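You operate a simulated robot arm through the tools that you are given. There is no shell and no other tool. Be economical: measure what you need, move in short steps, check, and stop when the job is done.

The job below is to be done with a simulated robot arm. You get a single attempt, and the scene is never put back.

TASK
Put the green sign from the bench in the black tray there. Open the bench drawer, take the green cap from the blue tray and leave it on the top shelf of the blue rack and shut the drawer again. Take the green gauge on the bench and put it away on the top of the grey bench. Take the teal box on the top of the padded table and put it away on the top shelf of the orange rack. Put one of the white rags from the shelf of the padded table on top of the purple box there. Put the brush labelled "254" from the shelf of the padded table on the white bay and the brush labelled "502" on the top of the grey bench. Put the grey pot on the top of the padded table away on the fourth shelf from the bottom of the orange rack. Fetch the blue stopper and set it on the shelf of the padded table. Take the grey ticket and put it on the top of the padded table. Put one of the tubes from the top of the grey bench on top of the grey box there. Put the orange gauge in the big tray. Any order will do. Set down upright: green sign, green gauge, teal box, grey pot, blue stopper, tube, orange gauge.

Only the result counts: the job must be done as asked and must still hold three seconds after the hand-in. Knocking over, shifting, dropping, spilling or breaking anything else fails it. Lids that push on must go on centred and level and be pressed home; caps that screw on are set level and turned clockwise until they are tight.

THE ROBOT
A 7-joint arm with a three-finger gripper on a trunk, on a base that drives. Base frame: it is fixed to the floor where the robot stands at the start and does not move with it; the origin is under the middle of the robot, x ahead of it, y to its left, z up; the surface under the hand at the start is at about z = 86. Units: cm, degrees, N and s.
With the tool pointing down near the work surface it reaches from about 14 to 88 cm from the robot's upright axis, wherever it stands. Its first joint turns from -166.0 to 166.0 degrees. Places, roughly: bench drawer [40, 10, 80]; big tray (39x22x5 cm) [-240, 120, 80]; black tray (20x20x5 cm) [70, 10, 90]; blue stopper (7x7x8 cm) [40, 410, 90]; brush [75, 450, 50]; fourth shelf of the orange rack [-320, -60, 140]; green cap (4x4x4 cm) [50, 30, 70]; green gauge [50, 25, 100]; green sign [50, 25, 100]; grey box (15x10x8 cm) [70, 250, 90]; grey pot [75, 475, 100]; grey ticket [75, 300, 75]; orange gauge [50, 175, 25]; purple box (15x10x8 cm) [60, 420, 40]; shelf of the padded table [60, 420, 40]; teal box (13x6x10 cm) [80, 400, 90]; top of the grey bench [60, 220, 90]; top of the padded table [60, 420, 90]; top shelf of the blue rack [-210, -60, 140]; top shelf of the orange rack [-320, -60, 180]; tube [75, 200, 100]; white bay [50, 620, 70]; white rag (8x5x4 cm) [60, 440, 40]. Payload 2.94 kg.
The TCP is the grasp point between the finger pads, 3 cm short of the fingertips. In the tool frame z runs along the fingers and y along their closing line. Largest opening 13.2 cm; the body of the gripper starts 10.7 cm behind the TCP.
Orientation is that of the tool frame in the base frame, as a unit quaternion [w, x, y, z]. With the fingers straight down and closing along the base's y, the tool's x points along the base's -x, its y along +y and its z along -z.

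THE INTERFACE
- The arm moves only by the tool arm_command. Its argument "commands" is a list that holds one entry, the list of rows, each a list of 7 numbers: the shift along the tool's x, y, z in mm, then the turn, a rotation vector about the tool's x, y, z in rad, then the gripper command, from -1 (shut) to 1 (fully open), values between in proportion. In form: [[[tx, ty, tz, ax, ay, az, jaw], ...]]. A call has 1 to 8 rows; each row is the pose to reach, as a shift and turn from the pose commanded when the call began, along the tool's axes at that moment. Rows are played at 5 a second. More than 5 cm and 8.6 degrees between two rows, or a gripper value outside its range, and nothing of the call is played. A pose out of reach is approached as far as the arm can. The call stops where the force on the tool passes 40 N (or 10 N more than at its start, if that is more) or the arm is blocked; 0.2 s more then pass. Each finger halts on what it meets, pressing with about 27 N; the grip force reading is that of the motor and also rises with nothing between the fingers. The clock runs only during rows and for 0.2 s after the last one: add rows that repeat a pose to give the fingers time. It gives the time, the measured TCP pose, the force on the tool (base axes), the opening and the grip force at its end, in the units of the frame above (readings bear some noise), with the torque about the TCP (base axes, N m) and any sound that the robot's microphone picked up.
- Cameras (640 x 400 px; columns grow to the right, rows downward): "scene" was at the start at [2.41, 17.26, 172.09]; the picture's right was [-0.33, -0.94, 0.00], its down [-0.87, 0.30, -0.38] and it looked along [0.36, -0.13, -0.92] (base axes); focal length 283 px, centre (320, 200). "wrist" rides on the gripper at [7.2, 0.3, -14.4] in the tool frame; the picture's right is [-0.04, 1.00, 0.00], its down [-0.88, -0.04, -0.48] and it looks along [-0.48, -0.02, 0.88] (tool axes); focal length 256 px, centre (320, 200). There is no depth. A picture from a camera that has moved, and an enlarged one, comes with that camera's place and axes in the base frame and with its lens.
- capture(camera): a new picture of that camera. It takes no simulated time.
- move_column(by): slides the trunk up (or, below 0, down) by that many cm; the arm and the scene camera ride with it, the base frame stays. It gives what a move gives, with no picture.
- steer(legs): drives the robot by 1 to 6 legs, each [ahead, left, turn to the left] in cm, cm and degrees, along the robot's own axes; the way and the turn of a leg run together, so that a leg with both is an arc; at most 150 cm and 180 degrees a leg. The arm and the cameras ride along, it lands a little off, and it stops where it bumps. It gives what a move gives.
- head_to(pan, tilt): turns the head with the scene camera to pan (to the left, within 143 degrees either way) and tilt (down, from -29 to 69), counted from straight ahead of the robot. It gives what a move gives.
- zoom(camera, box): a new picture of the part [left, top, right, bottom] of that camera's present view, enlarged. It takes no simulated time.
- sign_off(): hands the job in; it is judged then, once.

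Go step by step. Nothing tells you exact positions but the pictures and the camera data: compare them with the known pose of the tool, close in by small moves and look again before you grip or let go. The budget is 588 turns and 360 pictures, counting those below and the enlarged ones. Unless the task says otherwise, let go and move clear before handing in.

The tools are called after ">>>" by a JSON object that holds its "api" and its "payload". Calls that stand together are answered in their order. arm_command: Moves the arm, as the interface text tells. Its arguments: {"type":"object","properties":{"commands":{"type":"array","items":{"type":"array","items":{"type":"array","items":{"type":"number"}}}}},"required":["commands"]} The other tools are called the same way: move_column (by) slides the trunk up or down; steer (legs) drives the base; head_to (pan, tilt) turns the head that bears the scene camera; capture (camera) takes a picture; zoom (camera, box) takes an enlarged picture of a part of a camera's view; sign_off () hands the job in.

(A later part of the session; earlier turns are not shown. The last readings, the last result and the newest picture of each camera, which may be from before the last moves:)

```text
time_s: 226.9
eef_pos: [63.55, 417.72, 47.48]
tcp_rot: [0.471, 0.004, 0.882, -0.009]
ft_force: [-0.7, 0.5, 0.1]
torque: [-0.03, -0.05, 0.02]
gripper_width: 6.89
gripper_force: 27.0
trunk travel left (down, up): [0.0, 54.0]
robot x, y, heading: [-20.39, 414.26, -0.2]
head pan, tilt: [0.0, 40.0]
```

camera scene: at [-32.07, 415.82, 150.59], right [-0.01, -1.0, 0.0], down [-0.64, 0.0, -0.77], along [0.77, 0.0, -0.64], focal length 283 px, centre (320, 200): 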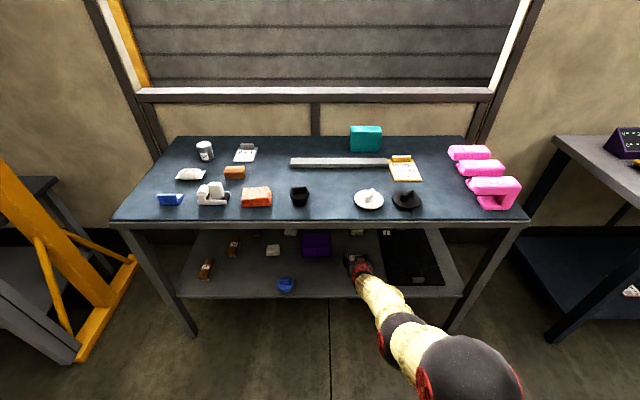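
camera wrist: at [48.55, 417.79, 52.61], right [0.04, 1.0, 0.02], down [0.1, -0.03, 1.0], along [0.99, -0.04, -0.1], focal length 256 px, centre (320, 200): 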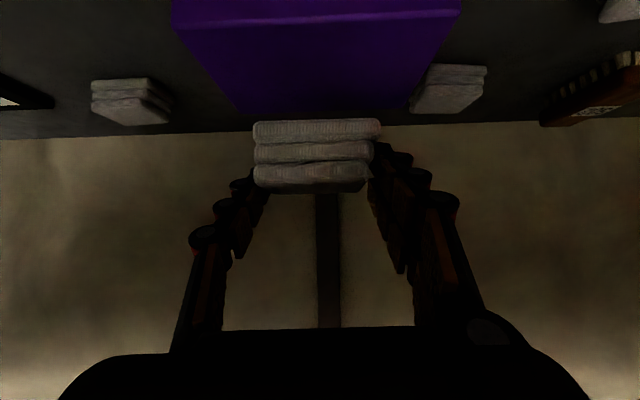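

>>> {"api": "arm_command", "payload": {"commands": [[[2, 0, 1.3, 0, 0, 0, -0.2], [4, 0, 2.7, 0, 0, 0, -0.2], [6, 0, 4, 0, 0, 0, -0.2], [8, 0, 5.4, 0, 0, 0, -0.2]]]}}

>>> {"api": "capture", "payload": {"camera": "wrist"}}

```text
time_s: 227.9
eef_pos: [63.7, 417.68, 46.75]
tcp_rot: [0.47, 0.004, 0.883, -0.01]
ft_force: [-1.3, -0.3, 2.7]
torque: [0.07, 0.18, 0.06]
gripper_width: 6.9
gripper_force: 27.2
trunk travel left (down, up): [0.0, 54.0]
robot x, y, heading: [-20.52, 414.42, -0.2]
head pan, tilt: [0.0, 40.0]
```

```text
229 pictures are left
camera wrist: at [47.8, 418.23, 48.73], right [0.04, 1.0, 0.02], down [0.09, -0.03, 1.0], along [0.99, -0.04, -0.1], focal length 256 px, centre (320, 200)
```

wrist: 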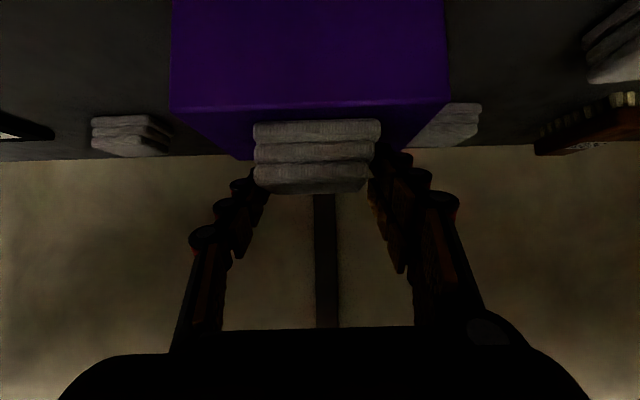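

The rag sits centred on the box. I'll lower a touch more, release and back out.

>>> {"api": "arm_command", "payload": {"commands": [[[2, 0, 1.3, 0, 0, 0, -0.2], [2, 0, 1.3, 0, 0, 0, 0], [1, 0, 0, 0, 0, 0, 0.2], [1, 0, 0, 0, 0, 0, 0.35], [1, 0, -20, 0, 0, 0, 0.35], [1, 0, -60, 0, 0, 0, 0.35], [1, 0, -100, 0, 0, 0, 0.35], [1, 0, -140, 0, 0, 0, 0.35]]]}}

>>> {"api": "capture", "payload": {"camera": "wrist"}}

```text
time_s: 229.7
eef_pos: [51.87, 419.44, 54.75]
tcp_rot: [0.469, 0.007, 0.883, -0.015]
ft_force: [0.4, -0.6, -0.3]
torque: [0.01, 0.01, 0.0]
gripper_width: 8.93
gripper_force: 0.1
out of reach, approached as far as the arm can: row 7, 8
trunk travel left (down, up): [0.0, 54.0]
robot x, y, heading: [-20.43, 414.04, -0.4]
head pan, tilt: [0.0, 40.0]
```

```text
228 pictures are left
camera wrist: at [36.0, 420.18, 56.76], right [0.05, 1.0, 0.02], down [0.1, -0.02, 0.99], along [0.99, -0.05, -0.1], focal length 256 px, centre (320, 200)
```

wrist: 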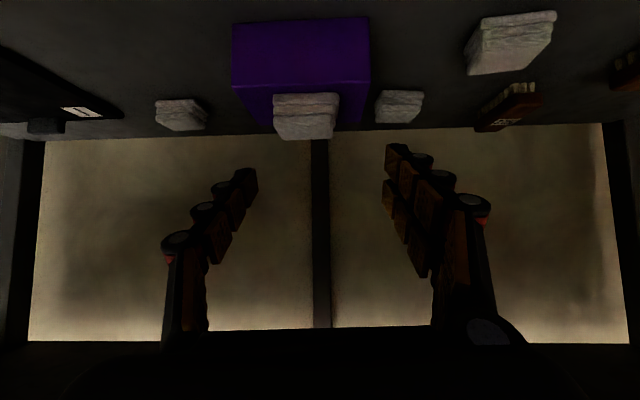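

Rag on the box. I'll back out and move left to look at the brushes.

>>> {"api": "steer", "payload": {"legs": [[-25, 0, 0.4], [0, 40, 0]]}}

>>> {"api": "capture", "payload": {"camera": "wrist"}}

>>> {"api": "capture", "payload": {"camera": "scene"}}

```text
time_s: 233.6
eef_pos: [26.51, 458.36, 54.7]
tcp_rot: [0.468, 0.007, 0.883, -0.015]
ft_force: [0.3, -0.5, 0.2]
torque: [0.0, 0.02, -0.02]
gripper_width: 8.91
gripper_force: 0.1
trunk travel left (down, up): [0.0, 54.0]
robot x, y, heading: [-46.07, 453.25, -0.3]
head pan, tilt: [0.0, 40.0]
```

```text
227 pictures are left
camera wrist: at [10.67, 459.1, 56.75], right [0.05, 1.0, 0.02], down [0.1, -0.02, 0.99], along [0.99, -0.05, -0.1], focal length 256 px, centre (320, 200)
```

wrist: 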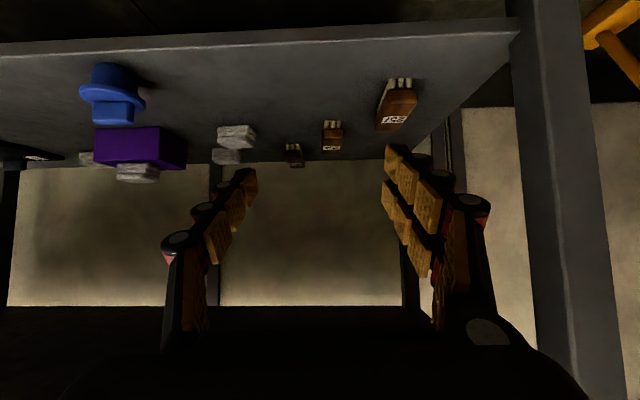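

```text
226 pictures are left
camera scene: at [-40.39, 472.28, 150.6], right [0.0, -1.0, 0.0], down [-0.64, 0.0, -0.77], along [0.77, 0.0, -0.64], focal length 283 px, centre (320, 200)
```

scene: 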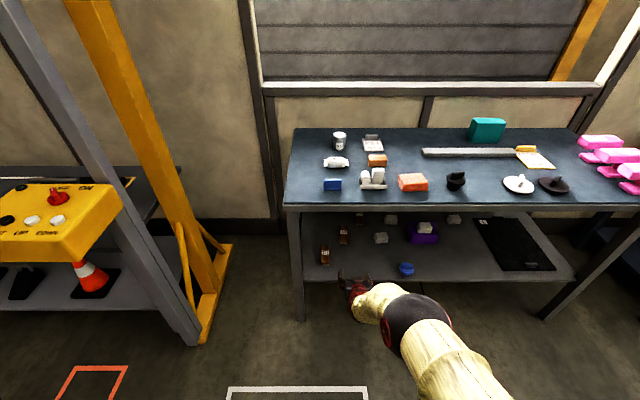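

>>> {"api": "zoom", "payload": {"camera": "wrist", "box": [260, 60, 440, 180]}}

>>> {"api": "zoom", "payload": {"camera": "scene", "box": [290, 195, 410, 285]}}

```text
3.33 times, centred on (350, 120) of wrist
camera zoom: at [10.67, 459.1, 56.75], right [0.05, 1.0, 0.02], down [0.1, -0.02, 0.99], along [0.99, -0.05, -0.1], focal length 853 px, centre (220, 467)
```

zoom: 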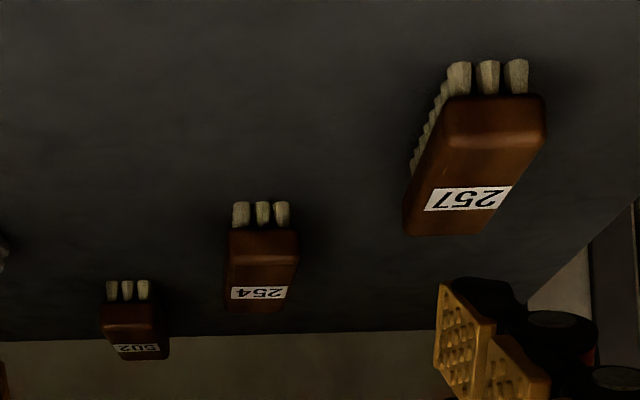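

```text
4.44 times, centred on (350, 240) of scene
camera zoom: at [-40.39, 472.28, 150.6], right [0.0, -1.0, 0.0], down [-0.64, 0.0, -0.77], along [0.77, 0.0, -0.64], focal length 1259 px, centre (187, 22)
```

zoom: 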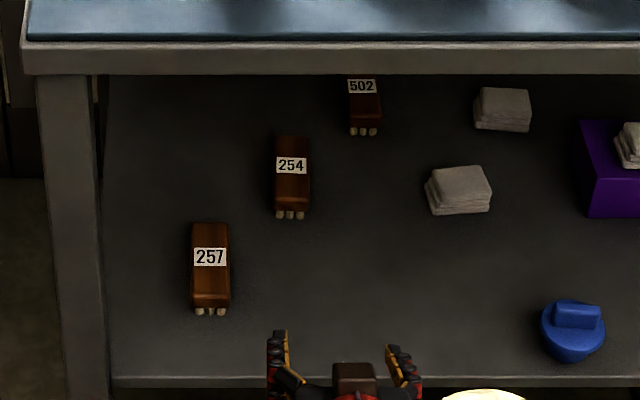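

Brush 254 is at about (65.5, 459.6), lying along x on its bristles. I'll lower the hand in front of the shelf, then drive in over it.

>>> {"api": "arm_command", "payload": {"commands": [[[13, 4, 33, 0, 0, 0, 0.06], [26, 8, 66, 0, 0, 0, 0.06], [38, 12, 98, 0, 0, 0, 0.06], [38, 12, 98, 0, 0, 0, 0.06]]]}}

>>> {"api": "steer", "payload": {"legs": [[25, 0, 0.3]]}}

>>> {"api": "capture", "payload": {"camera": "wrist"}}

```text
time_s: 234.6
eef_pos: [32.62, 459.17, 45.85]
tcp_rot: [0.468, 0.005, 0.883, -0.014]
ft_force: [0.2, -0.6, -0.1]
torque: [-0.01, -0.03, 0.01]
gripper_width: 7.0
gripper_force: 0.0
trunk travel left (down, up): [0.0, 54.0]
robot x, y, heading: [-46.17, 453.27, -0.5]
head pan, tilt: [0.0, 40.0]
```

```text
time_s: 236.4
eef_pos: [57.63, 459.47, 45.84]
tcp_rot: [0.468, 0.003, 0.883, -0.012]
ft_force: [0.9, -0.3, 0.0]
torque: [-0.02, 0.0, 0.01]
gripper_width: 6.98
gripper_force: 0.1
trunk travel left (down, up): [0.0, 54.0]
robot x, y, heading: [-20.99, 453.22, 0.3]
head pan, tilt: [0.0, 40.0]
```

```text
223 pictures are left
camera wrist: at [41.78, 460.23, 48.0], right [0.04, 1.0, 0.02], down [0.1, -0.02, 0.99], along [0.99, -0.04, -0.1], focal length 256 px, centre (320, 200)
```

wrist: 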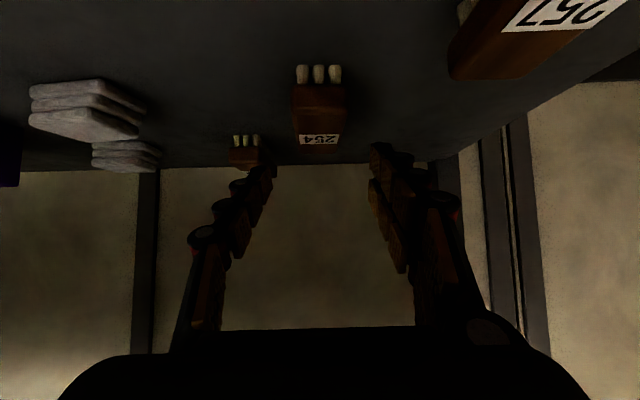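

>>> {"api": "arm_command", "payload": {"commands": [[[0, 0, 30, 0, 0, 0, 0.06], [5, 0, 60, 0, 0, 0, 0.06], [12, 0, 83, 0, 0, 0, 0.06], [12, 0, 83, 0, 0, 0, 0.06]]]}}

>>> {"api": "capture", "payload": {"camera": "wrist"}}

```text
time_s: 237.4
eef_pos: [63.87, 459.36, 40.22]
tcp_rot: [0.469, 0.004, 0.883, -0.013]
ft_force: [-0.5, 0.4, -0.4]
torque: [-0.01, -0.01, 0.01]
gripper_width: 6.99
gripper_force: 0.0
trunk travel left (down, up): [0.0, 54.0]
robot x, y, heading: [-20.93, 453.1, 0.1]
head pan, tilt: [0.0, 40.0]
```

```text
222 pictures are left
camera wrist: at [48.08, 460.06, 42.31], right [0.04, 1.0, 0.02], down [0.1, -0.02, 0.99], along [0.99, -0.04, -0.1], focal length 256 px, centre (320, 200)
```

wrist: 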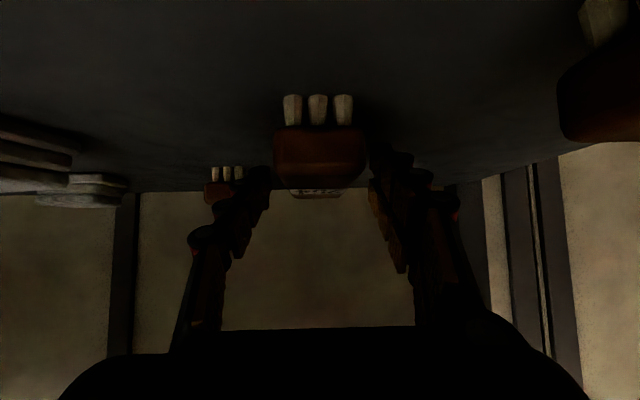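

>>> {"api": "arm_command", "payload": {"commands": [[[2, 0, 5, 0, 0, 0, 0.06], [2, 0, 5, 0, 0, 0, -0.2], [2, 0, 5, 0, 0, 0, -0.5], [2, 0, 5, 0, 0, 0, -0.6], [2, 0, 5, 0, 0, 0, -0.6], [-10, 0, -3, 0, 0, 0, -0.6], [-35, 0, -20, 0, 0, 0, -0.6], [-70, 0, -43, 0, 0, 0, -0.6]]]}}

>>> {"api": "capture", "payload": {"camera": "wrist"}}

>>> {"api": "capture", "payload": {"camera": "scene"}}

```text
time_s: 239.2
eef_pos: [63.96, 459.45, 48.45]
tcp_rot: [0.467, 0.003, 0.884, -0.013]
ft_force: [-0.4, 0.3, -1.6]
torque: [-0.01, 0.02, -0.04]
gripper_width: 4.34
gripper_force: 27.4
trunk travel left (down, up): [0.0, 54.0]
robot x, y, heading: [-21.02, 452.99, 0.4]
head pan, tilt: [0.0, 40.0]
```

```text
221 pictures are left
camera wrist: at [48.09, 460.12, 50.58], right [0.04, 1.0, 0.02], down [0.1, -0.02, 0.99], along [0.99, -0.04, -0.1], focal length 256 px, centre (320, 200)
```

wrist: 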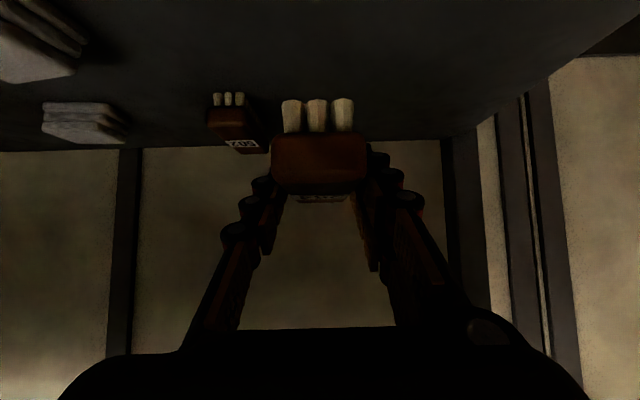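

```text
220 pictures are left
camera scene: at [-15.49, 472.34, 150.58], right [0.0, -1.0, 0.0], down [-0.64, 0.0, -0.77], along [0.77, 0.0, -0.64], focal length 283 px, centre (320, 200)
```

scene: 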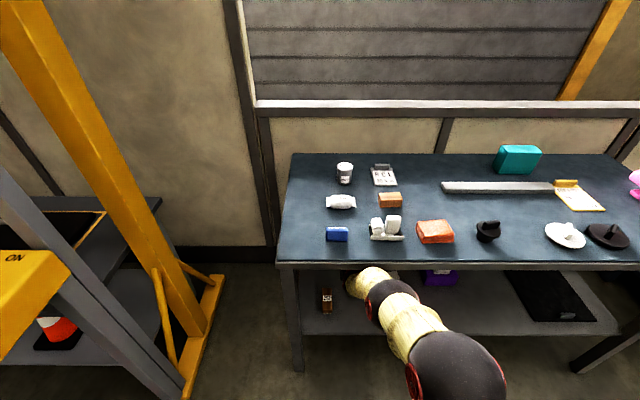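

Brush 254 held. I'll back out and look left for the white bay.

>>> {"api": "steer", "payload": {"legs": [[-65, 0, 0]]}}

>>> {"api": "move_column", "payload": {"by": 25}}

>>> {"api": "head_to", "payload": {"pan": 50, "tilt": 30}}

>>> {"api": "capture", "payload": {"camera": "scene"}}

```text
time_s: 242.8
eef_pos: [0.34, 459.39, 48.67]
tcp_rot: [0.468, 0.003, 0.883, -0.013]
ft_force: [0.0, -0.4, -1.8]
torque: [0.02, 0.01, -0.02]
gripper_width: 4.32
gripper_force: 26.9
trunk travel left (down, up): [0.0, 54.0]
robot x, y, heading: [-85.0, 452.63, 0.3]
head pan, tilt: [0.0, 40.0]
```

```text
time_s: 245.4
eef_pos: [0.33, 459.37, 73.64]
tcp_rot: [0.468, 0.001, 0.883, -0.012]
ft_force: [0.3, 0.1, -1.1]
torque: [0.01, 0.0, 0.02]
gripper_width: 4.36
gripper_force: 27.3
trunk travel left (down, up): [-25.0, 29.0]
robot x, y, heading: [-84.72, 452.79, 0.2]
head pan, tilt: [0.0, 40.0]
```

```text
time_s: 246.6
eef_pos: [0.43, 459.5, 73.8]
tcp_rot: [0.469, 0.003, 0.883, -0.013]
ft_force: [1.0, -0.7, -0.4]
torque: [0.0, -0.03, -0.02]
gripper_width: 4.33
gripper_force: 27.1
trunk travel left (down, up): [-25.0, 29.0]
robot x, y, heading: [-84.91, 452.67, 0.3]
head pan, tilt: [50.0, 30.0]
```

```text
219 pictures are left
camera scene: at [-82.07, 478.98, 177.13], right [0.77, -0.64, 0.0], down [-0.32, -0.38, -0.87], along [0.55, 0.67, -0.5], focal length 283 px, centre (320, 200)
```

scene: 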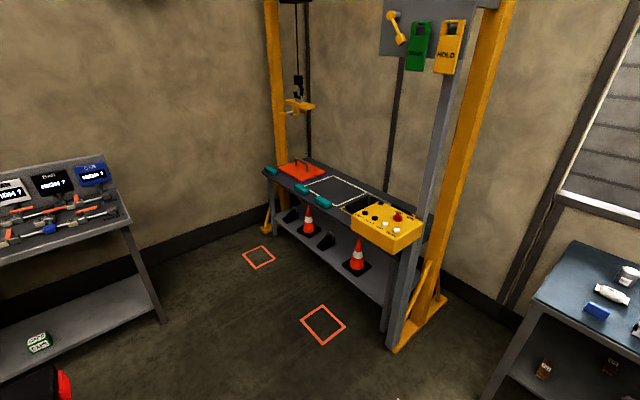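

>>> {"api": "zoom", "payload": {"camera": "scene", "box": [240, 140, 450, 280]}}

```text
2.86 times, centred on (345, 210) of scene
camera zoom: at [-82.07, 478.98, 177.13], right [0.77, -0.64, 0.0], down [-0.32, -0.38, -0.87], along [0.55, 0.67, -0.5], focal length 810 px, centre (249, 171)
```

zoom: 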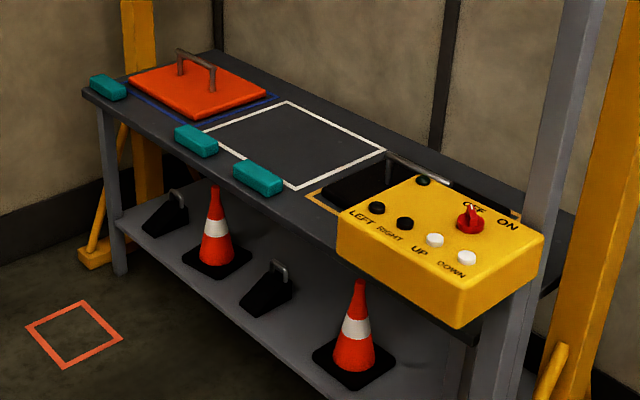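

The white bay is the white-outlined rectangle on the gantry table, at roughly x 34–65, y 602–640. I'll drive there.

>>> {"api": "steer", "payload": {"legs": [[0, 110, 0], [10, 45, 0]]}}

>>> {"api": "head_to", "payload": {"pan": 0, "tilt": 40}}

>>> {"api": "capture", "payload": {"camera": "scene"}}

```text
time_s: 248.7
eef_pos: [-0.01, 480.51, 73.46]
tcp_rot: [0.466, 0.003, 0.884, -0.012]
ft_force: [0.4, -0.3, -1.5]
torque: [0.02, 0.01, 0.03]
gripper_width: 4.31
gripper_force: 26.3
trunk travel left (down, up): [-25.0, 29.0]
robot x, y, heading: [-84.91, 474.24, 0.4]
head pan, tilt: [50.0, 30.0]
stopped in leg 1: the robot was blocked; the commanded pose is now the measured one
```

```text
time_s: 249.8
eef_pos: [-0.13, 480.6, 73.61]
tcp_rot: [0.468, 0.002, 0.884, -0.013]
ft_force: [-0.1, 0.0, -1.8]
torque: [0.0, -0.01, 0.01]
gripper_width: 4.35
gripper_force: 27.0
trunk travel left (down, up): [-25.0, 29.0]
robot x, y, heading: [-84.6, 473.97, 0.1]
head pan, tilt: [0.0, 40.0]
```

```text
217 pictures are left
camera scene: at [-79.64, 493.27, 175.59], right [0.01, -1.0, 0.0], down [-0.64, 0.0, -0.77], along [0.77, 0.01, -0.64], focal length 283 px, centre (320, 200)
```

scene: 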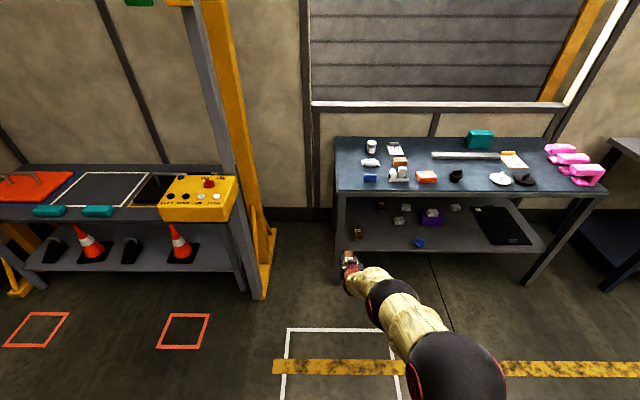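

The robot was blocked by something on the left. I'll look there.

>>> {"api": "head_to", "payload": {"pan": 100, "tilt": 55}}

>>> {"api": "capture", "payload": {"camera": "scene"}}

```text
time_s: 251.6
eef_pos: [0.09, 480.63, 73.66]
tcp_rot: [0.468, 0.002, 0.884, -0.012]
ft_force: [1.3, -0.5, -0.2]
torque: [0.0, 0.02, 0.0]
gripper_width: 4.34
gripper_force: 27.5
trunk travel left (down, up): [-25.0, 29.0]
robot x, y, heading: [-85.08, 473.94, 0.5]
head pan, tilt: [100.0, 55.0]
```

```text
216 pictures are left
camera scene: at [-89.43, 500.31, 173.53], right [0.98, 0.18, 0.0], down [0.15, -0.81, -0.57], along [-0.1, 0.56, -0.82], focal length 283 px, centre (320, 200)
```

scene: 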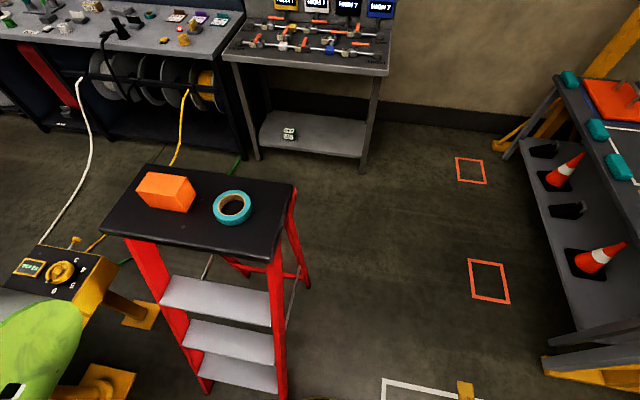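

A stepladder stands close on the left. I'll raise the hand, move forward away from it, then strafe past.

>>> {"api": "move_column", "payload": {"by": 26}}

>>> {"api": "steer", "payload": {"legs": [[28, -3, 0], [0, 75, 0], [0, 65, 0]]}}

>>> {"api": "capture", "payload": {"camera": "scene"}}

>>> {"api": "head_to", "payload": {"pan": 0, "tilt": 45}}

>>> {"api": "capture", "payload": {"camera": "scene"}}

```text
time_s: 254.3
eef_pos: [0.03, 480.59, 99.66]
tcp_rot: [0.468, 0.003, 0.884, -0.012]
ft_force: [0.4, -0.8, -1.1]
torque: [-0.02, 0.03, 0.02]
gripper_width: 4.37
gripper_force: 26.7
trunk travel left (down, up): [-51.0, 3.0]
robot x, y, heading: [-85.3, 473.82, 0.7]
head pan, tilt: [100.0, 55.0]
```

```text
time_s: 258.7
eef_pos: [28.23, 527.57, 99.52]
tcp_rot: [0.467, 0.005, 0.884, -0.013]
ft_force: [-0.3, 0.4, -1.4]
torque: [0.01, 0.03, -0.02]
gripper_width: 4.31
gripper_force: 27.1
trunk travel left (down, up): [-51.0, 3.0]
robot x, y, heading: [-56.62, 521.49, 0.4]
head pan, tilt: [100.0, 55.0]
stopped in leg 2: the force on the tool passed its limit at 84 N (the readings are from after the stop); the commanded pose is now the measured one
```

```text
215 pictures are left
camera scene: at [-61.08, 547.21, 199.57], right [0.98, 0.18, 0.0], down [0.15, -0.8, -0.57], along [-0.11, 0.57, -0.82], focal length 283 px, centre (320, 200)
```

scene: 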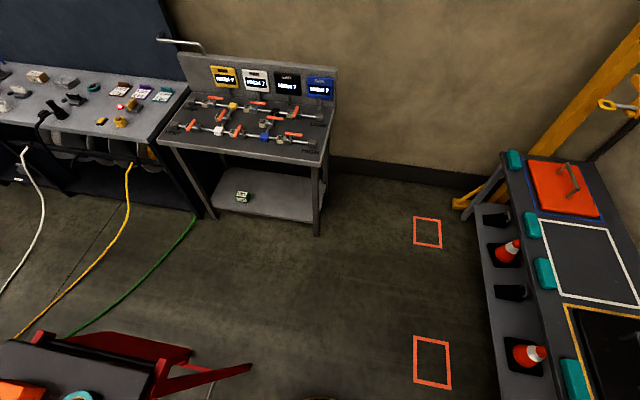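

```text
time_s: 260.5
eef_pos: [28.3, 527.42, 99.49]
tcp_rot: [0.468, 0.005, 0.884, -0.013]
ft_force: [-3.1, -8.7, -5.5]
torque: [0.02, -0.31, 0.68]
gripper_width: 4.3
gripper_force: 26.7
trunk travel left (down, up): [-51.0, 3.0]
robot x, y, heading: [-56.65, 521.18, 0.6]
head pan, tilt: [0.0, 45.0]
```

```text
214 pictures are left
camera scene: at [-51.66, 540.42, 200.88], right [0.01, -1.0, 0.0], down [-0.71, -0.01, -0.71], along [0.71, 0.01, -0.71], focal length 283 px, centre (320, 200)
```

scene: 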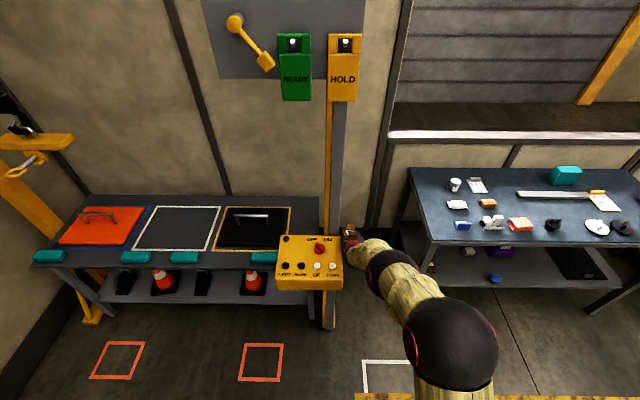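

The held brush touched the control box. I'll back off, face +y for the transit, keep the hand clear, and turn back once past the box.

>>> {"api": "steer", "payload": {"legs": [[0, -31, 0], [-8, 0, 0]]}}

>>> {"api": "capture", "payload": {"camera": "scene"}}

>>> {"api": "capture", "payload": {"camera": "wrist"}}

```text
time_s: 263.2
eef_pos: [20.55, 497.25, 99.62]
tcp_rot: [0.468, 0.001, 0.883, -0.011]
ft_force: [-0.8, 0.8, -1.2]
torque: [0.0, 0.03, 0.0]
gripper_width: 4.33
gripper_force: 26.6
trunk travel left (down, up): [-51.0, 3.0]
robot x, y, heading: [-63.92, 490.16, 1.3]
head pan, tilt: [0.0, 45.0]
```

```text
213 pictures are left
camera scene: at [-59.76, 509.3, 200.87], right [0.02, -1.0, 0.0], down [-0.71, -0.02, -0.71], along [0.71, 0.01, -0.71], focal length 283 px, centre (320, 200)
```

scene: 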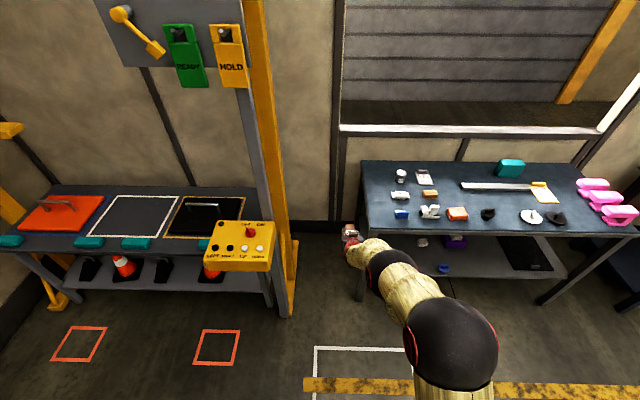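

```text
212 pictures are left
camera wrist: at [4.67, 497.73, 101.75], right [0.04, 1.0, 0.02], down [0.1, -0.02, 0.99], along [0.99, -0.03, -0.1], focal length 256 px, centre (320, 200)
```

wrist: 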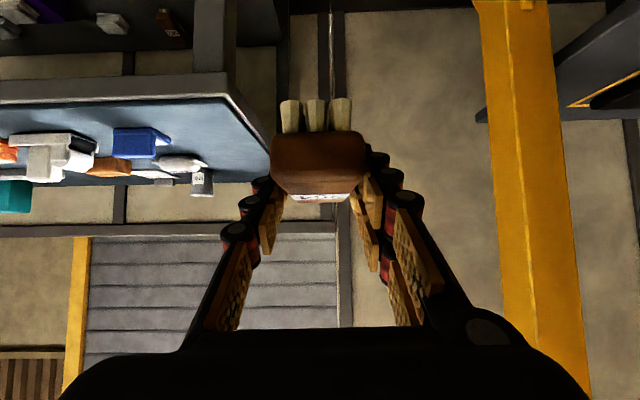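

>>> {"api": "steer", "payload": {"legs": [[-7, -25, -1.3], [0, 0, 90]]}}

>>> {"api": "steer", "payload": {"legs": [[0, -27, 0], [75, 0, 0]]}}

>>> {"api": "capture", "payload": {"camera": "scene"}}

```text
time_s: 268.9
eef_pos: [-75.98, 550.11, 99.46]
tcp_rot: [0.343, -0.617, 0.633, 0.319]
ft_force: [0.0, 0.5, -0.4]
torque: [-0.03, 0.01, -0.03]
gripper_width: 4.33
gripper_force: 26.0
trunk travel left (down, up): [-51.0, 3.0]
robot x, y, heading: [-70.76, 465.36, 89.9]
head pan, tilt: [0.0, 45.0]
```

```text
time_s: 274.5
eef_pos: [-46.94, 625.21, 99.51]
tcp_rot: [0.344, -0.613, 0.637, 0.316]
ft_force: [0.9, 0.7, -2.0]
torque: [0.02, 0.02, 0.01]
gripper_width: 4.31
gripper_force: 26.8
trunk travel left (down, up): [-51.0, 3.0]
robot x, y, heading: [-42.92, 539.84, 89.0]
head pan, tilt: [0.0, 45.0]
```

```text
211 pictures are left
camera scene: at [-62.01, 545.75, 200.86], right [1.0, -0.02, 0.0], down [-0.01, -0.71, -0.71], along [0.01, 0.71, -0.71], focal length 283 px, centre (320, 200)
```

scene: 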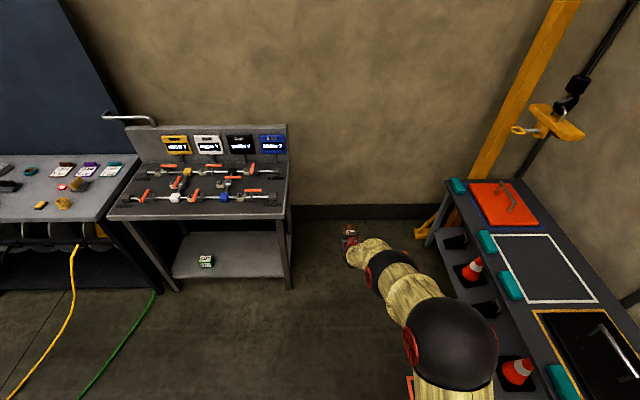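

>>> {"api": "steer", "payload": {"legs": [[70, 0, 1], [0, 0, -45]]}}

>>> {"api": "head_to", "payload": {"pan": 20, "tilt": 45}}

>>> {"api": "capture", "payload": {"camera": "scene"}}

```text
time_s: 280.4
eef_pos: [14.27, 674.1, 99.54]
tcp_rot: [0.44, -0.327, 0.82, 0.163]
ft_force: [-0.2, -0.3, -0.8]
torque: [-0.02, -0.03, 0.01]
gripper_width: 4.33
gripper_force: 26.5
trunk travel left (down, up): [-51.0, 3.0]
robot x, y, heading: [-42.15, 610.12, 44.7]
head pan, tilt: [0.0, 45.0]
```

```text
time_s: 281.2
eef_pos: [14.2, 674.16, 99.42]
tcp_rot: [0.439, -0.328, 0.82, 0.163]
ft_force: [0.0, -1.2, -0.5]
torque: [0.01, -0.02, -0.01]
gripper_width: 4.31
gripper_force: 26.7
trunk travel left (down, up): [-51.0, 3.0]
robot x, y, heading: [-42.51, 610.06, 44.8]
head pan, tilt: [20.0, 45.0]
```

```text
210 pictures are left
camera scene: at [-54.29, 629.27, 200.87], right [0.91, -0.42, 0.0], down [-0.3, -0.64, -0.71], along [0.3, 0.64, -0.71], focal length 283 px, centre (320, 200)
```

scene: 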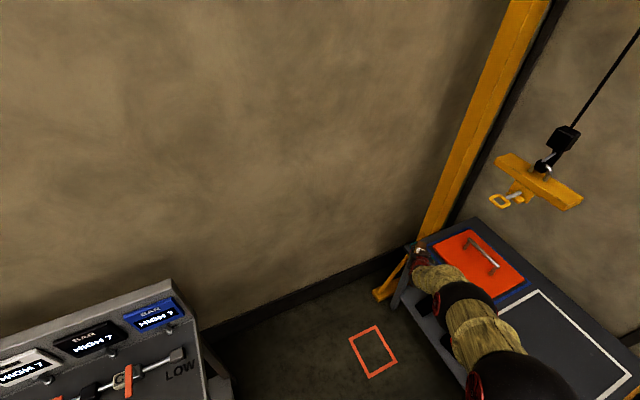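

>>> {"api": "steer", "payload": {"legs": [[0, 0, -44.8]]}}

>>> {"api": "head_to", "payload": {"pan": 0, "tilt": 50}}

>>> {"api": "capture", "payload": {"camera": "scene"}}

>>> {"api": "capture", "payload": {"camera": "wrist"}}

```text
time_s: 283.7
eef_pos: [42.86, 615.68, 99.61]
tcp_rot: [0.467, 0.011, 0.884, -0.017]
ft_force: [-0.5, 0.3, -0.5]
torque: [-0.02, 0.01, -0.03]
gripper_width: 4.31
gripper_force: 27.4
trunk travel left (down, up): [-51.0, 3.0]
robot x, y, heading: [-42.37, 610.27, 0.3]
head pan, tilt: [20.0, 45.0]
```

```text
time_s: 284.5
eef_pos: [42.75, 615.74, 99.34]
tcp_rot: [0.467, 0.008, 0.884, -0.015]
ft_force: [-0.1, 0.0, -1.5]
torque: [0.02, -0.01, -0.02]
gripper_width: 4.35
gripper_force: 27.4
trunk travel left (down, up): [-51.0, 3.0]
robot x, y, heading: [-42.88, 610.5, -0.1]
head pan, tilt: [0.0, 50.0]
```

```text
209 pictures are left
camera scene: at [-37.48, 629.51, 200.18], right [0.0, -1.0, 0.0], down [-0.77, 0.0, -0.64], along [0.64, 0.0, -0.77], focal length 283 px, centre (320, 200)
```

scene: 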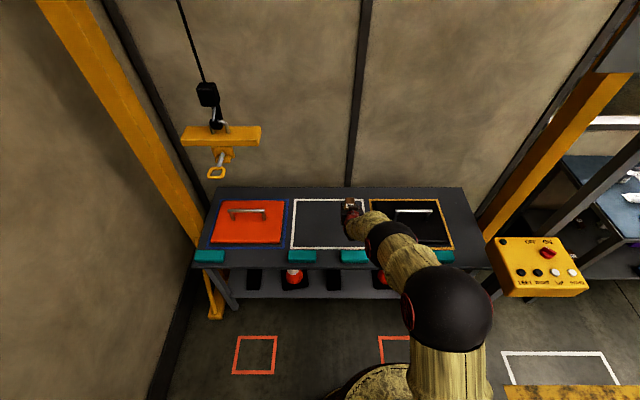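

```text
208 pictures are left
camera wrist: at [26.95, 616.6, 101.61], right [0.06, 1.0, 0.02], down [0.1, -0.02, 0.99], along [0.99, -0.06, -0.1], focal length 256 px, centre (320, 200)
```

wrist: 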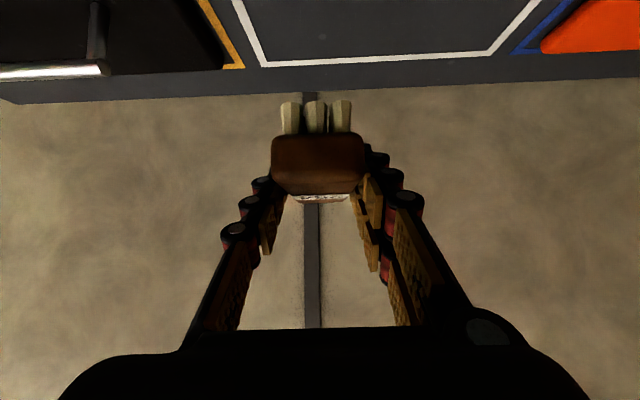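

>>> {"api": "steer", "payload": {"legs": [[8, 7, 0]]}}

>>> {"api": "move_column", "payload": {"by": -18}}

>>> {"api": "capture", "payload": {"camera": "wrist"}}

>>> {"api": "capture", "payload": {"camera": "scene"}}

```text
time_s: 285.7
eef_pos: [51.2, 623.01, 99.44]
tcp_rot: [0.467, 0.01, 0.884, -0.016]
ft_force: [-0.1, 1.1, -2.1]
torque: [-0.06, 0.01, -0.03]
gripper_width: 4.31
gripper_force: 27.0
trunk travel left (down, up): [-51.0, 3.0]
robot x, y, heading: [-33.89, 617.43, 0.2]
head pan, tilt: [0.0, 50.0]
```

```text
time_s: 287.7
eef_pos: [50.99, 622.9, 81.5]
tcp_rot: [0.468, 0.011, 0.884, -0.017]
ft_force: [0.1, -0.3, -1.5]
torque: [-0.03, -0.01, 0.01]
gripper_width: 4.31
gripper_force: 26.6
trunk travel left (down, up): [-33.0, 21.0]
robot x, y, heading: [-34.11, 617.66, 0.2]
head pan, tilt: [0.0, 50.0]
```

```text
207 pictures are left
camera wrist: at [35.2, 623.69, 83.65], right [0.06, 1.0, 0.02], down [0.1, -0.02, 0.99], along [0.99, -0.06, -0.1], focal length 256 px, centre (320, 200)
```

wrist: 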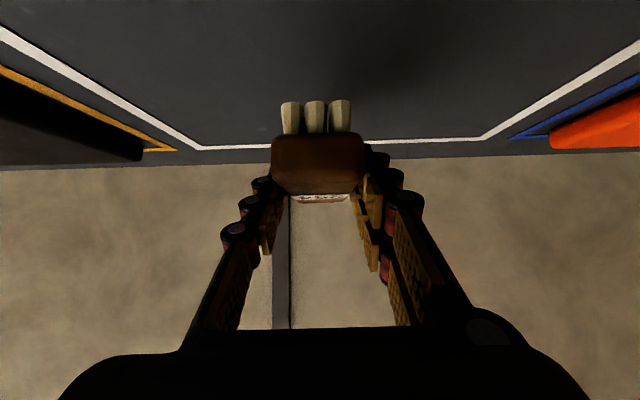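

```text
206 pictures are left
camera scene: at [-29.25, 636.61, 182.19], right [0.0, -1.0, 0.0], down [-0.77, 0.0, -0.64], along [0.64, 0.0, -0.77], focal length 283 px, centre (320, 200)
```

scene: 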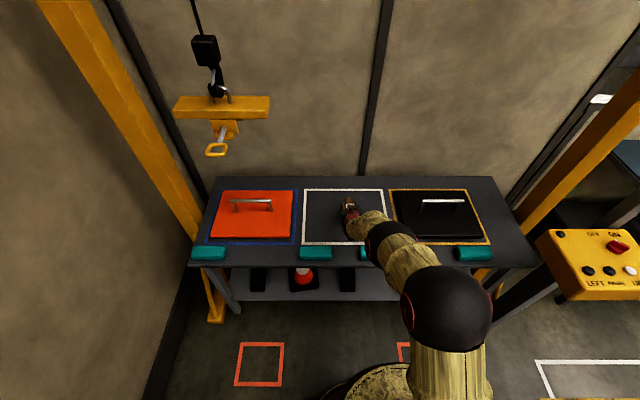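

>>> {"api": "move_column", "payload": {"by": -4.5}}

>>> {"api": "arm_command", "payload": {"commands": [[[2.5, 0, 1.7, 0, 0, 0, -0.6], [5, 0, 3.4, 0, 0, 0, -0.6], [7.5, 0, 5, 0, 0, 0, -0.6], [10, 0, 6.7, 0, 0, 0, -0.6]]]}}

```text
time_s: 288.6
eef_pos: [50.91, 622.9, 77.06]
tcp_rot: [0.467, 0.011, 0.884, -0.017]
ft_force: [0.3, 0.4, -1.1]
torque: [-0.03, -0.02, -0.01]
gripper_width: 4.31
gripper_force: 27.6
trunk travel left (down, up): [-28.5, 25.5]
robot x, y, heading: [-33.84, 618.01, -0.0]
head pan, tilt: [0.0, 50.0]
```

```text
time_s: 289.6
eef_pos: [51.05, 622.8, 75.98]
tcp_rot: [0.468, 0.009, 0.883, -0.016]
ft_force: [-0.9, 0.9, 5.7]
torque: [0.13, 0.3, 0.03]
gripper_width: 4.34
gripper_force: 26.9
trunk travel left (down, up): [-28.5, 25.5]
robot x, y, heading: [-33.91, 617.24, 0.2]
head pan, tilt: [0.0, 50.0]
```

Contact with the bay. I'll release and retreat.

>>> {"api": "arm_command", "payload": {"commands": [[[1, 0, 0.7, 0, 0, 0, -0.4], [1, 0, 0.7, 0, 0, 0, -0.1], [0, 0, 0, 0, 0, 0, 0], [-5, 0, -10, 0, 0, 0, 0], [-20, 0, -30, 0, 0, 0, 0], [-45, 0, -55, 0, 0, 0, 0], [-80, 0, -80, 0, 0, 0, 0]]]}}

>>> {"api": "move_column", "payload": {"by": 10}}

>>> {"api": "capture", "payload": {"camera": "wrist"}}

>>> {"api": "zoom", "payload": {"camera": "scene", "box": [180, 160, 500, 340]}}

```text
time_s: 291.2
eef_pos: [48.9, 622.97, 86.9]
tcp_rot: [0.466, 0.01, 0.884, -0.016]
ft_force: [-0.3, -0.3, -1.0]
torque: [0.01, -0.1, 0.03]
gripper_width: 6.6
gripper_force: 0.1
trunk travel left (down, up): [-28.5, 25.5]
robot x, y, heading: [-34.27, 617.39, 0.1]
head pan, tilt: [0.0, 50.0]
```

```text
time_s: 292.5
eef_pos: [49.04, 623.15, 96.82]
tcp_rot: [0.467, 0.011, 0.884, -0.018]
ft_force: [-0.6, 0.2, -0.3]
torque: [0.01, 0.03, 0.04]
gripper_width: 6.61
gripper_force: 0.1
trunk travel left (down, up): [-38.5, 15.5]
robot x, y, heading: [-34.04, 617.44, -0.1]
head pan, tilt: [0.0, 50.0]
```

```text
205 pictures are left
camera wrist: at [33.17, 623.99, 98.95], right [0.06, 1.0, 0.02], down [0.1, -0.02, 0.99], along [0.99, -0.06, -0.1], focal length 256 px, centre (320, 200)
```

wrist: 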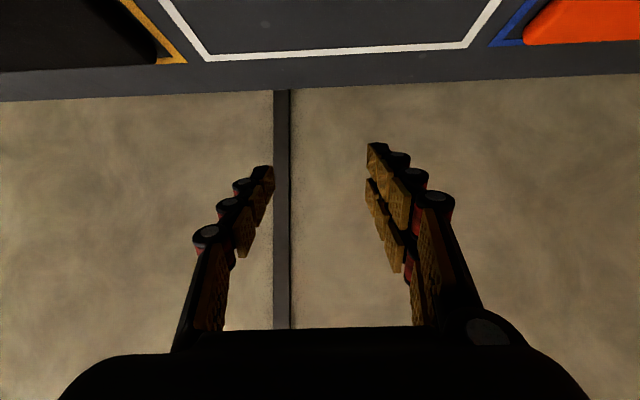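

```text
2.00 times, centred on (340, 250) of scene
camera zoom: at [-29.24, 636.62, 187.66], right [0.0, -1.0, 0.0], down [-0.77, 0.0, -0.64], along [0.64, 0.0, -0.77], focal length 567 px, centre (280, 100)
```

zoom: 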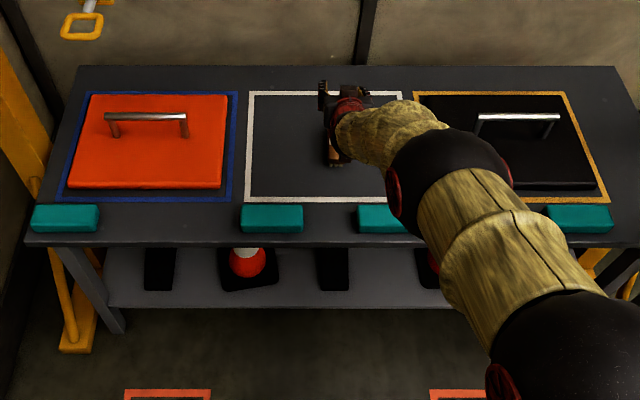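

Brush 254 lies inside the white bay. I'll back out, level the tool and tuck the arm in for safe travel.

>>> {"api": "steer", "payload": {"legs": [[-14, 0, 0]]}}

>>> {"api": "arm_command", "payload": {"commands": [[[0, 0, 0, 0, 0.14, 0, 0], [0, 0, 0, 0, 0.28, 0, 0], [0, 0, 0, 0, 0.42, 0, 0], [0, 0, 0, 0, 0.56, 0, 0], [0, 0, 0, 0, 0.7, 0, 0], [0, 0, 0, 0, 0.84, 0, 0], [0, 0, 0, 0, 0.972, 0, 0]]]}}

>>> {"api": "arm_command", "payload": {"commands": [[[40, 0, -20, 0, 0, 0, 0], [80, 0, -40, 0, 0, 0, 0], [120, 0, -60, 0, 0, 0, 0], [160, 0, -80, 0, 0, 0, 0], [200, 0, -100, 0, 0, 0, 0], [245, 0, -100, 0, 0, 0, 0], [290, 0, -100, 0, 0, 0, 0], [335, 0, -100, 0, 0, 0, 0]]]}}

```text
time_s: 293.9
eef_pos: [34.77, 623.24, 96.84]
tcp_rot: [0.468, 0.01, 0.884, -0.016]
ft_force: [-0.5, -0.4, 0.7]
torque: [0.02, 0.02, 0.0]
gripper_width: 6.6
gripper_force: 0.1
trunk travel left (down, up): [-38.5, 15.5]
robot x, y, heading: [-48.11, 617.24, 0.3]
head pan, tilt: [0.0, 50.0]
```

```text
time_s: 295.4
eef_pos: [34.8, 623.29, 96.64]
tcp_rot: [-0.001, 0.016, 1.0, -0.009]
ft_force: [-0.1, 0.4, 0.1]
torque: [-0.02, 0.0, -0.01]
gripper_width: 6.59
gripper_force: 0.1
out of reach, approached as far as the arm can: row 3, 4
trunk travel left (down, up): [-38.5, 15.5]
robot x, y, heading: [-48.15, 618.01, -0.1]
head pan, tilt: [0.0, 50.0]
```

```text
time_s: 297.2
eef_pos: [1.35, 624.64, 107.04]
tcp_rot: [0.002, 0.016, 1.0, -0.01]
ft_force: [-0.6, -0.3, 0.3]
torque: [0.02, -0.04, -0.01]
gripper_width: 6.58
gripper_force: 0.0
trunk travel left (down, up): [-38.5, 15.5]
robot x, y, heading: [-48.48, 617.49, 0.0]
head pan, tilt: [0.0, 50.0]
```

>>> {"api": "arm_command", "payload": {"commands": [[[40, 0, 0, 0, 0, 0, 0], [80, 0, 0, 0, 0, 0, 0], [110, 0, 0, 0, 0, 0, 0]]]}}

>>> {"api": "steer", "payload": {"legs": [[-6, 0, 0], [0, -85, 0], [0, -83, 0]]}}

>>> {"api": "capture", "payload": {"camera": "scene"}}

```text
time_s: 298.1
eef_pos: [-9.76, 624.71, 106.95]
tcp_rot: [0.001, 0.017, 1.0, -0.009]
ft_force: [0.0, 0.7, 0.6]
torque: [0.01, -0.02, -0.01]
gripper_width: 6.6
gripper_force: 0.0
trunk travel left (down, up): [-38.5, 15.5]
robot x, y, heading: [-47.96, 617.69, 0.0]
head pan, tilt: [0.0, 50.0]
```

```text
time_s: 307.1
eef_pos: [-17.46, 457.47, 107.06]
tcp_rot: [0.0, 0.028, 1.0, -0.009]
ft_force: [0.0, -0.1, 1.3]
torque: [0.03, 0.03, -0.01]
gripper_width: 6.61
gripper_force: 0.0
trunk travel left (down, up): [-38.5, 15.5]
robot x, y, heading: [-56.23, 451.2, -1.2]
head pan, tilt: [0.0, 50.0]
```

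```text
203 pictures are left
camera scene: at [-50.99, 469.87, 187.68], right [-0.02, -1.0, 0.0], down [-0.77, 0.02, -0.64], along [0.64, -0.01, -0.77], focal length 283 px, centre (320, 200)
```

scene: 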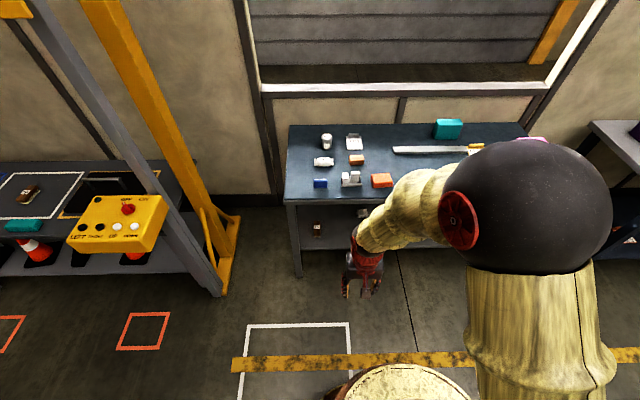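

Now brush 502. I'll extend, lower the trunk and tilt the tool again in front of the table.

>>> {"api": "arm_command", "payload": {"commands": [[[-46, 0, 0, 0, 0, 0, 0], [-92, 0, 0, 0, 0, 0, 0], [-138, 0, 0, 0, 0, 0, 0], [-184, 0, 0, 0, 0, 0, 0], [-230, 0, 0, 0, 0, 0, 0], [-276, 0, 0, 0, 0, 0, 0], [-322, 0, 0, 0, 0, 0, 0], [-360, 0, 0, 0, 0, 0, 0.06]]]}}

>>> {"api": "move_column", "payload": {"by": -38.5}}

>>> {"api": "arm_command", "payload": {"commands": [[[0, 0, 0, 0, -0.14, 0, 0.06], [0, 0, 0, 0, -0.28, 0, 0.06], [0, 0, 0, 0, -0.42, 0, 0.06], [0, 0, 0, 0, -0.56, 0, 0.06], [0, 0, 0, 0, -0.7, 0, 0.06], [0, 0, 0, 0, -0.84, 0, 0.06], [0, 0, 0, 0, -0.972, 0, 0.06], [0, 0, 0, 0, -0.972, 0, 0.06]]]}}

```text
time_s: 308.9
eef_pos: [18.67, 455.46, 106.81]
tcp_rot: [0.0, 0.028, 1.0, -0.01]
ft_force: [-0.2, 0.3, 0.2]
torque: [-0.02, 0.04, 0.0]
gripper_width: 6.99
gripper_force: 0.0
trunk travel left (down, up): [-38.5, 15.5]
robot x, y, heading: [-56.01, 450.88, -1.2]
head pan, tilt: [0.0, 50.0]
```

```text
time_s: 312.6
eef_pos: [18.69, 455.25, 68.31]
tcp_rot: [0.001, 0.028, 1.0, -0.01]
ft_force: [0.4, 0.4, -0.1]
torque: [0.01, 0.03, 0.04]
gripper_width: 6.99
gripper_force: 0.0
trunk travel left (down, up): [0.0, 54.0]
robot x, y, heading: [-56.62, 451.01, -1.1]
head pan, tilt: [0.0, 50.0]
```

```text
time_s: 314.4
eef_pos: [18.69, 455.33, 68.43]
tcp_rot: [0.468, 0.026, 0.883, -0.022]
ft_force: [0.1, 0.7, 1.0]
torque: [-0.11, 0.05, -0.06]
gripper_width: 7.04
gripper_force: 0.0
out of reach, approached as far as the arm can: row 6, 7
trunk travel left (down, up): [0.0, 54.0]
robot x, y, heading: [-56.24, 450.75, -1.3]
head pan, tilt: [0.0, 50.0]
```

>>> {"api": "arm_command", "payload": {"commands": [[[23, 0, 32, 0, 0, 0, 0.06], [46, 0, 64, 0, 0, 0, 0.06], [69, 0, 96, 0, 0, 0, 0.06], [92, 0, 128, 0, 0, 0, 0.06], [115, 0, 160, 0, 0, 0, 0.06], [137, 0, 190, 0, 0, 0, 0.06], [137, 0, 190, 0, 0, 0, 0.06]]]}}

>>> {"api": "capture", "payload": {"camera": "wrist"}}

>>> {"api": "capture", "payload": {"camera": "scene"}}

```text
time_s: 316.0
eef_pos: [26.6, 454.41, 46.48]
tcp_rot: [0.467, 0.021, 0.884, -0.022]
ft_force: [-0.4, -0.2, 0.1]
torque: [0.0, -0.03, 0.0]
gripper_width: 7.0
gripper_force: 0.1
trunk travel left (down, up): [0.0, 54.0]
robot x, y, heading: [-56.12, 451.23, -1.3]
head pan, tilt: [0.0, 50.0]
```

```text
202 pictures are left
camera wrist: at [10.77, 455.67, 48.65], right [0.08, 1.0, 0.02], down [0.1, -0.02, 0.99], along [0.99, -0.08, -0.1], focal length 256 px, centre (320, 200)
```

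wrist: 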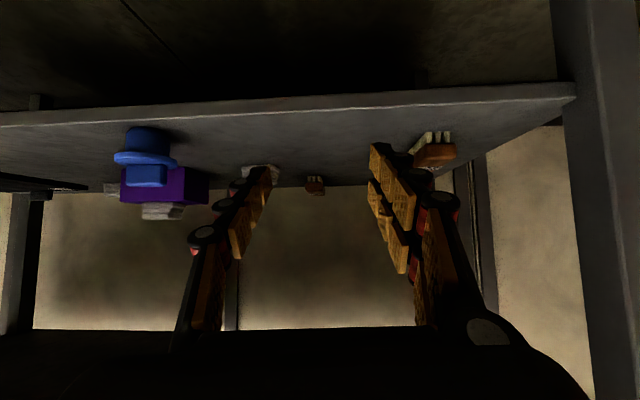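

```text
201 pictures are left
camera scene: at [-50.96, 469.93, 149.18], right [-0.02, -1.0, 0.0], down [-0.77, 0.02, -0.64], along [0.64, -0.01, -0.77], focal length 283 px, centre (320, 200)
```

scene: 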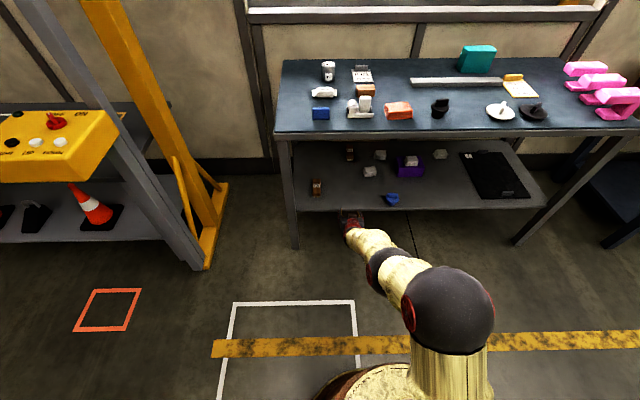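

>>> {"api": "steer", "payload": {"legs": [[0, -6, 1.3], [30, 0, 0]]}}

>>> {"api": "capture", "payload": {"camera": "wrist"}}

>>> {"api": "capture", "payload": {"camera": "scene"}}

```text
time_s: 318.6
eef_pos: [56.74, 450.34, 46.52]
tcp_rot: [0.467, 0.009, 0.884, -0.016]
ft_force: [0.3, 0.4, -0.7]
torque: [0.01, -0.01, -0.02]
gripper_width: 7.01
gripper_force: 0.0
trunk travel left (down, up): [0.0, 54.0]
robot x, y, heading: [-26.17, 444.64, -0.0]
head pan, tilt: [0.0, 50.0]
```

```text
200 pictures are left
camera wrist: at [40.91, 451.15, 48.7], right [0.06, 1.0, 0.02], down [0.1, -0.02, 0.99], along [0.99, -0.06, -0.1], focal length 256 px, centre (320, 200)
```

wrist: 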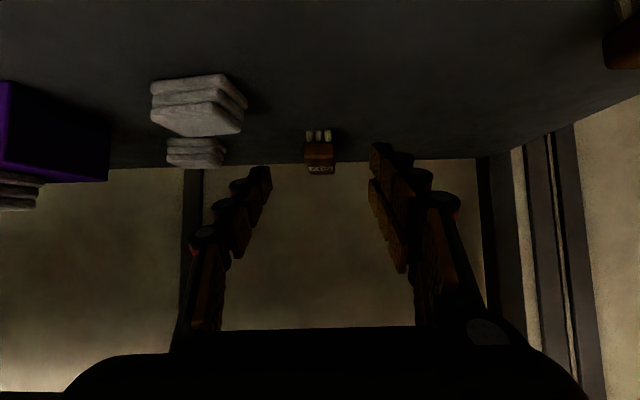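

```text
199 pictures are left
camera scene: at [-21.14, 464.03, 149.18], right [0.0, -1.0, 0.0], down [-0.77, 0.0, -0.64], along [0.64, 0.0, -0.77], focal length 283 px, centre (320, 200)
```

scene: 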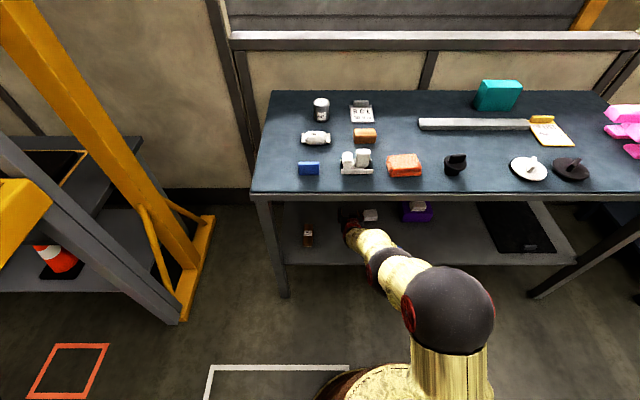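

>>> {"api": "steer", "payload": {"legs": [[9, 0, 0]]}}

>>> {"api": "zoom", "payload": {"camera": "scene", "box": [300, 180, 520, 360]}}

```text
time_s: 319.7
eef_pos: [66.0, 450.14, 46.52]
tcp_rot: [0.468, 0.011, 0.884, -0.016]
ft_force: [0.5, -0.4, 0.2]
torque: [-0.03, 0.02, 0.0]
gripper_width: 6.98
gripper_force: 0.0
trunk travel left (down, up): [0.0, 54.0]
robot x, y, heading: [-16.67, 444.69, -0.0]
head pan, tilt: [0.0, 50.0]
```

```text
2.22 times, centred on (410, 270) of scene
camera zoom: at [-11.96, 464.02, 149.18], right [0.0, -1.0, 0.0], down [-0.77, 0.0, -0.64], along [0.64, 0.0, -0.77], focal length 630 px, centre (120, 44)
```

zoom: 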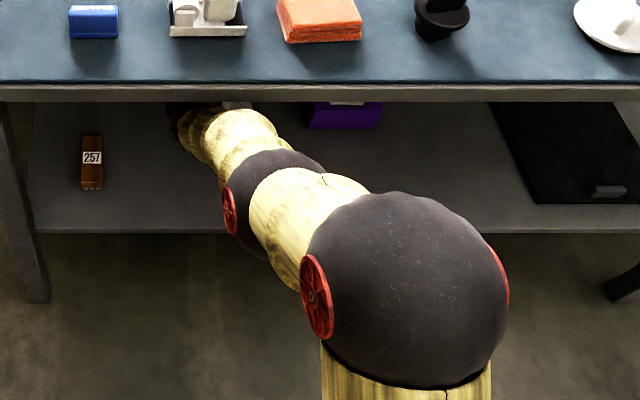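

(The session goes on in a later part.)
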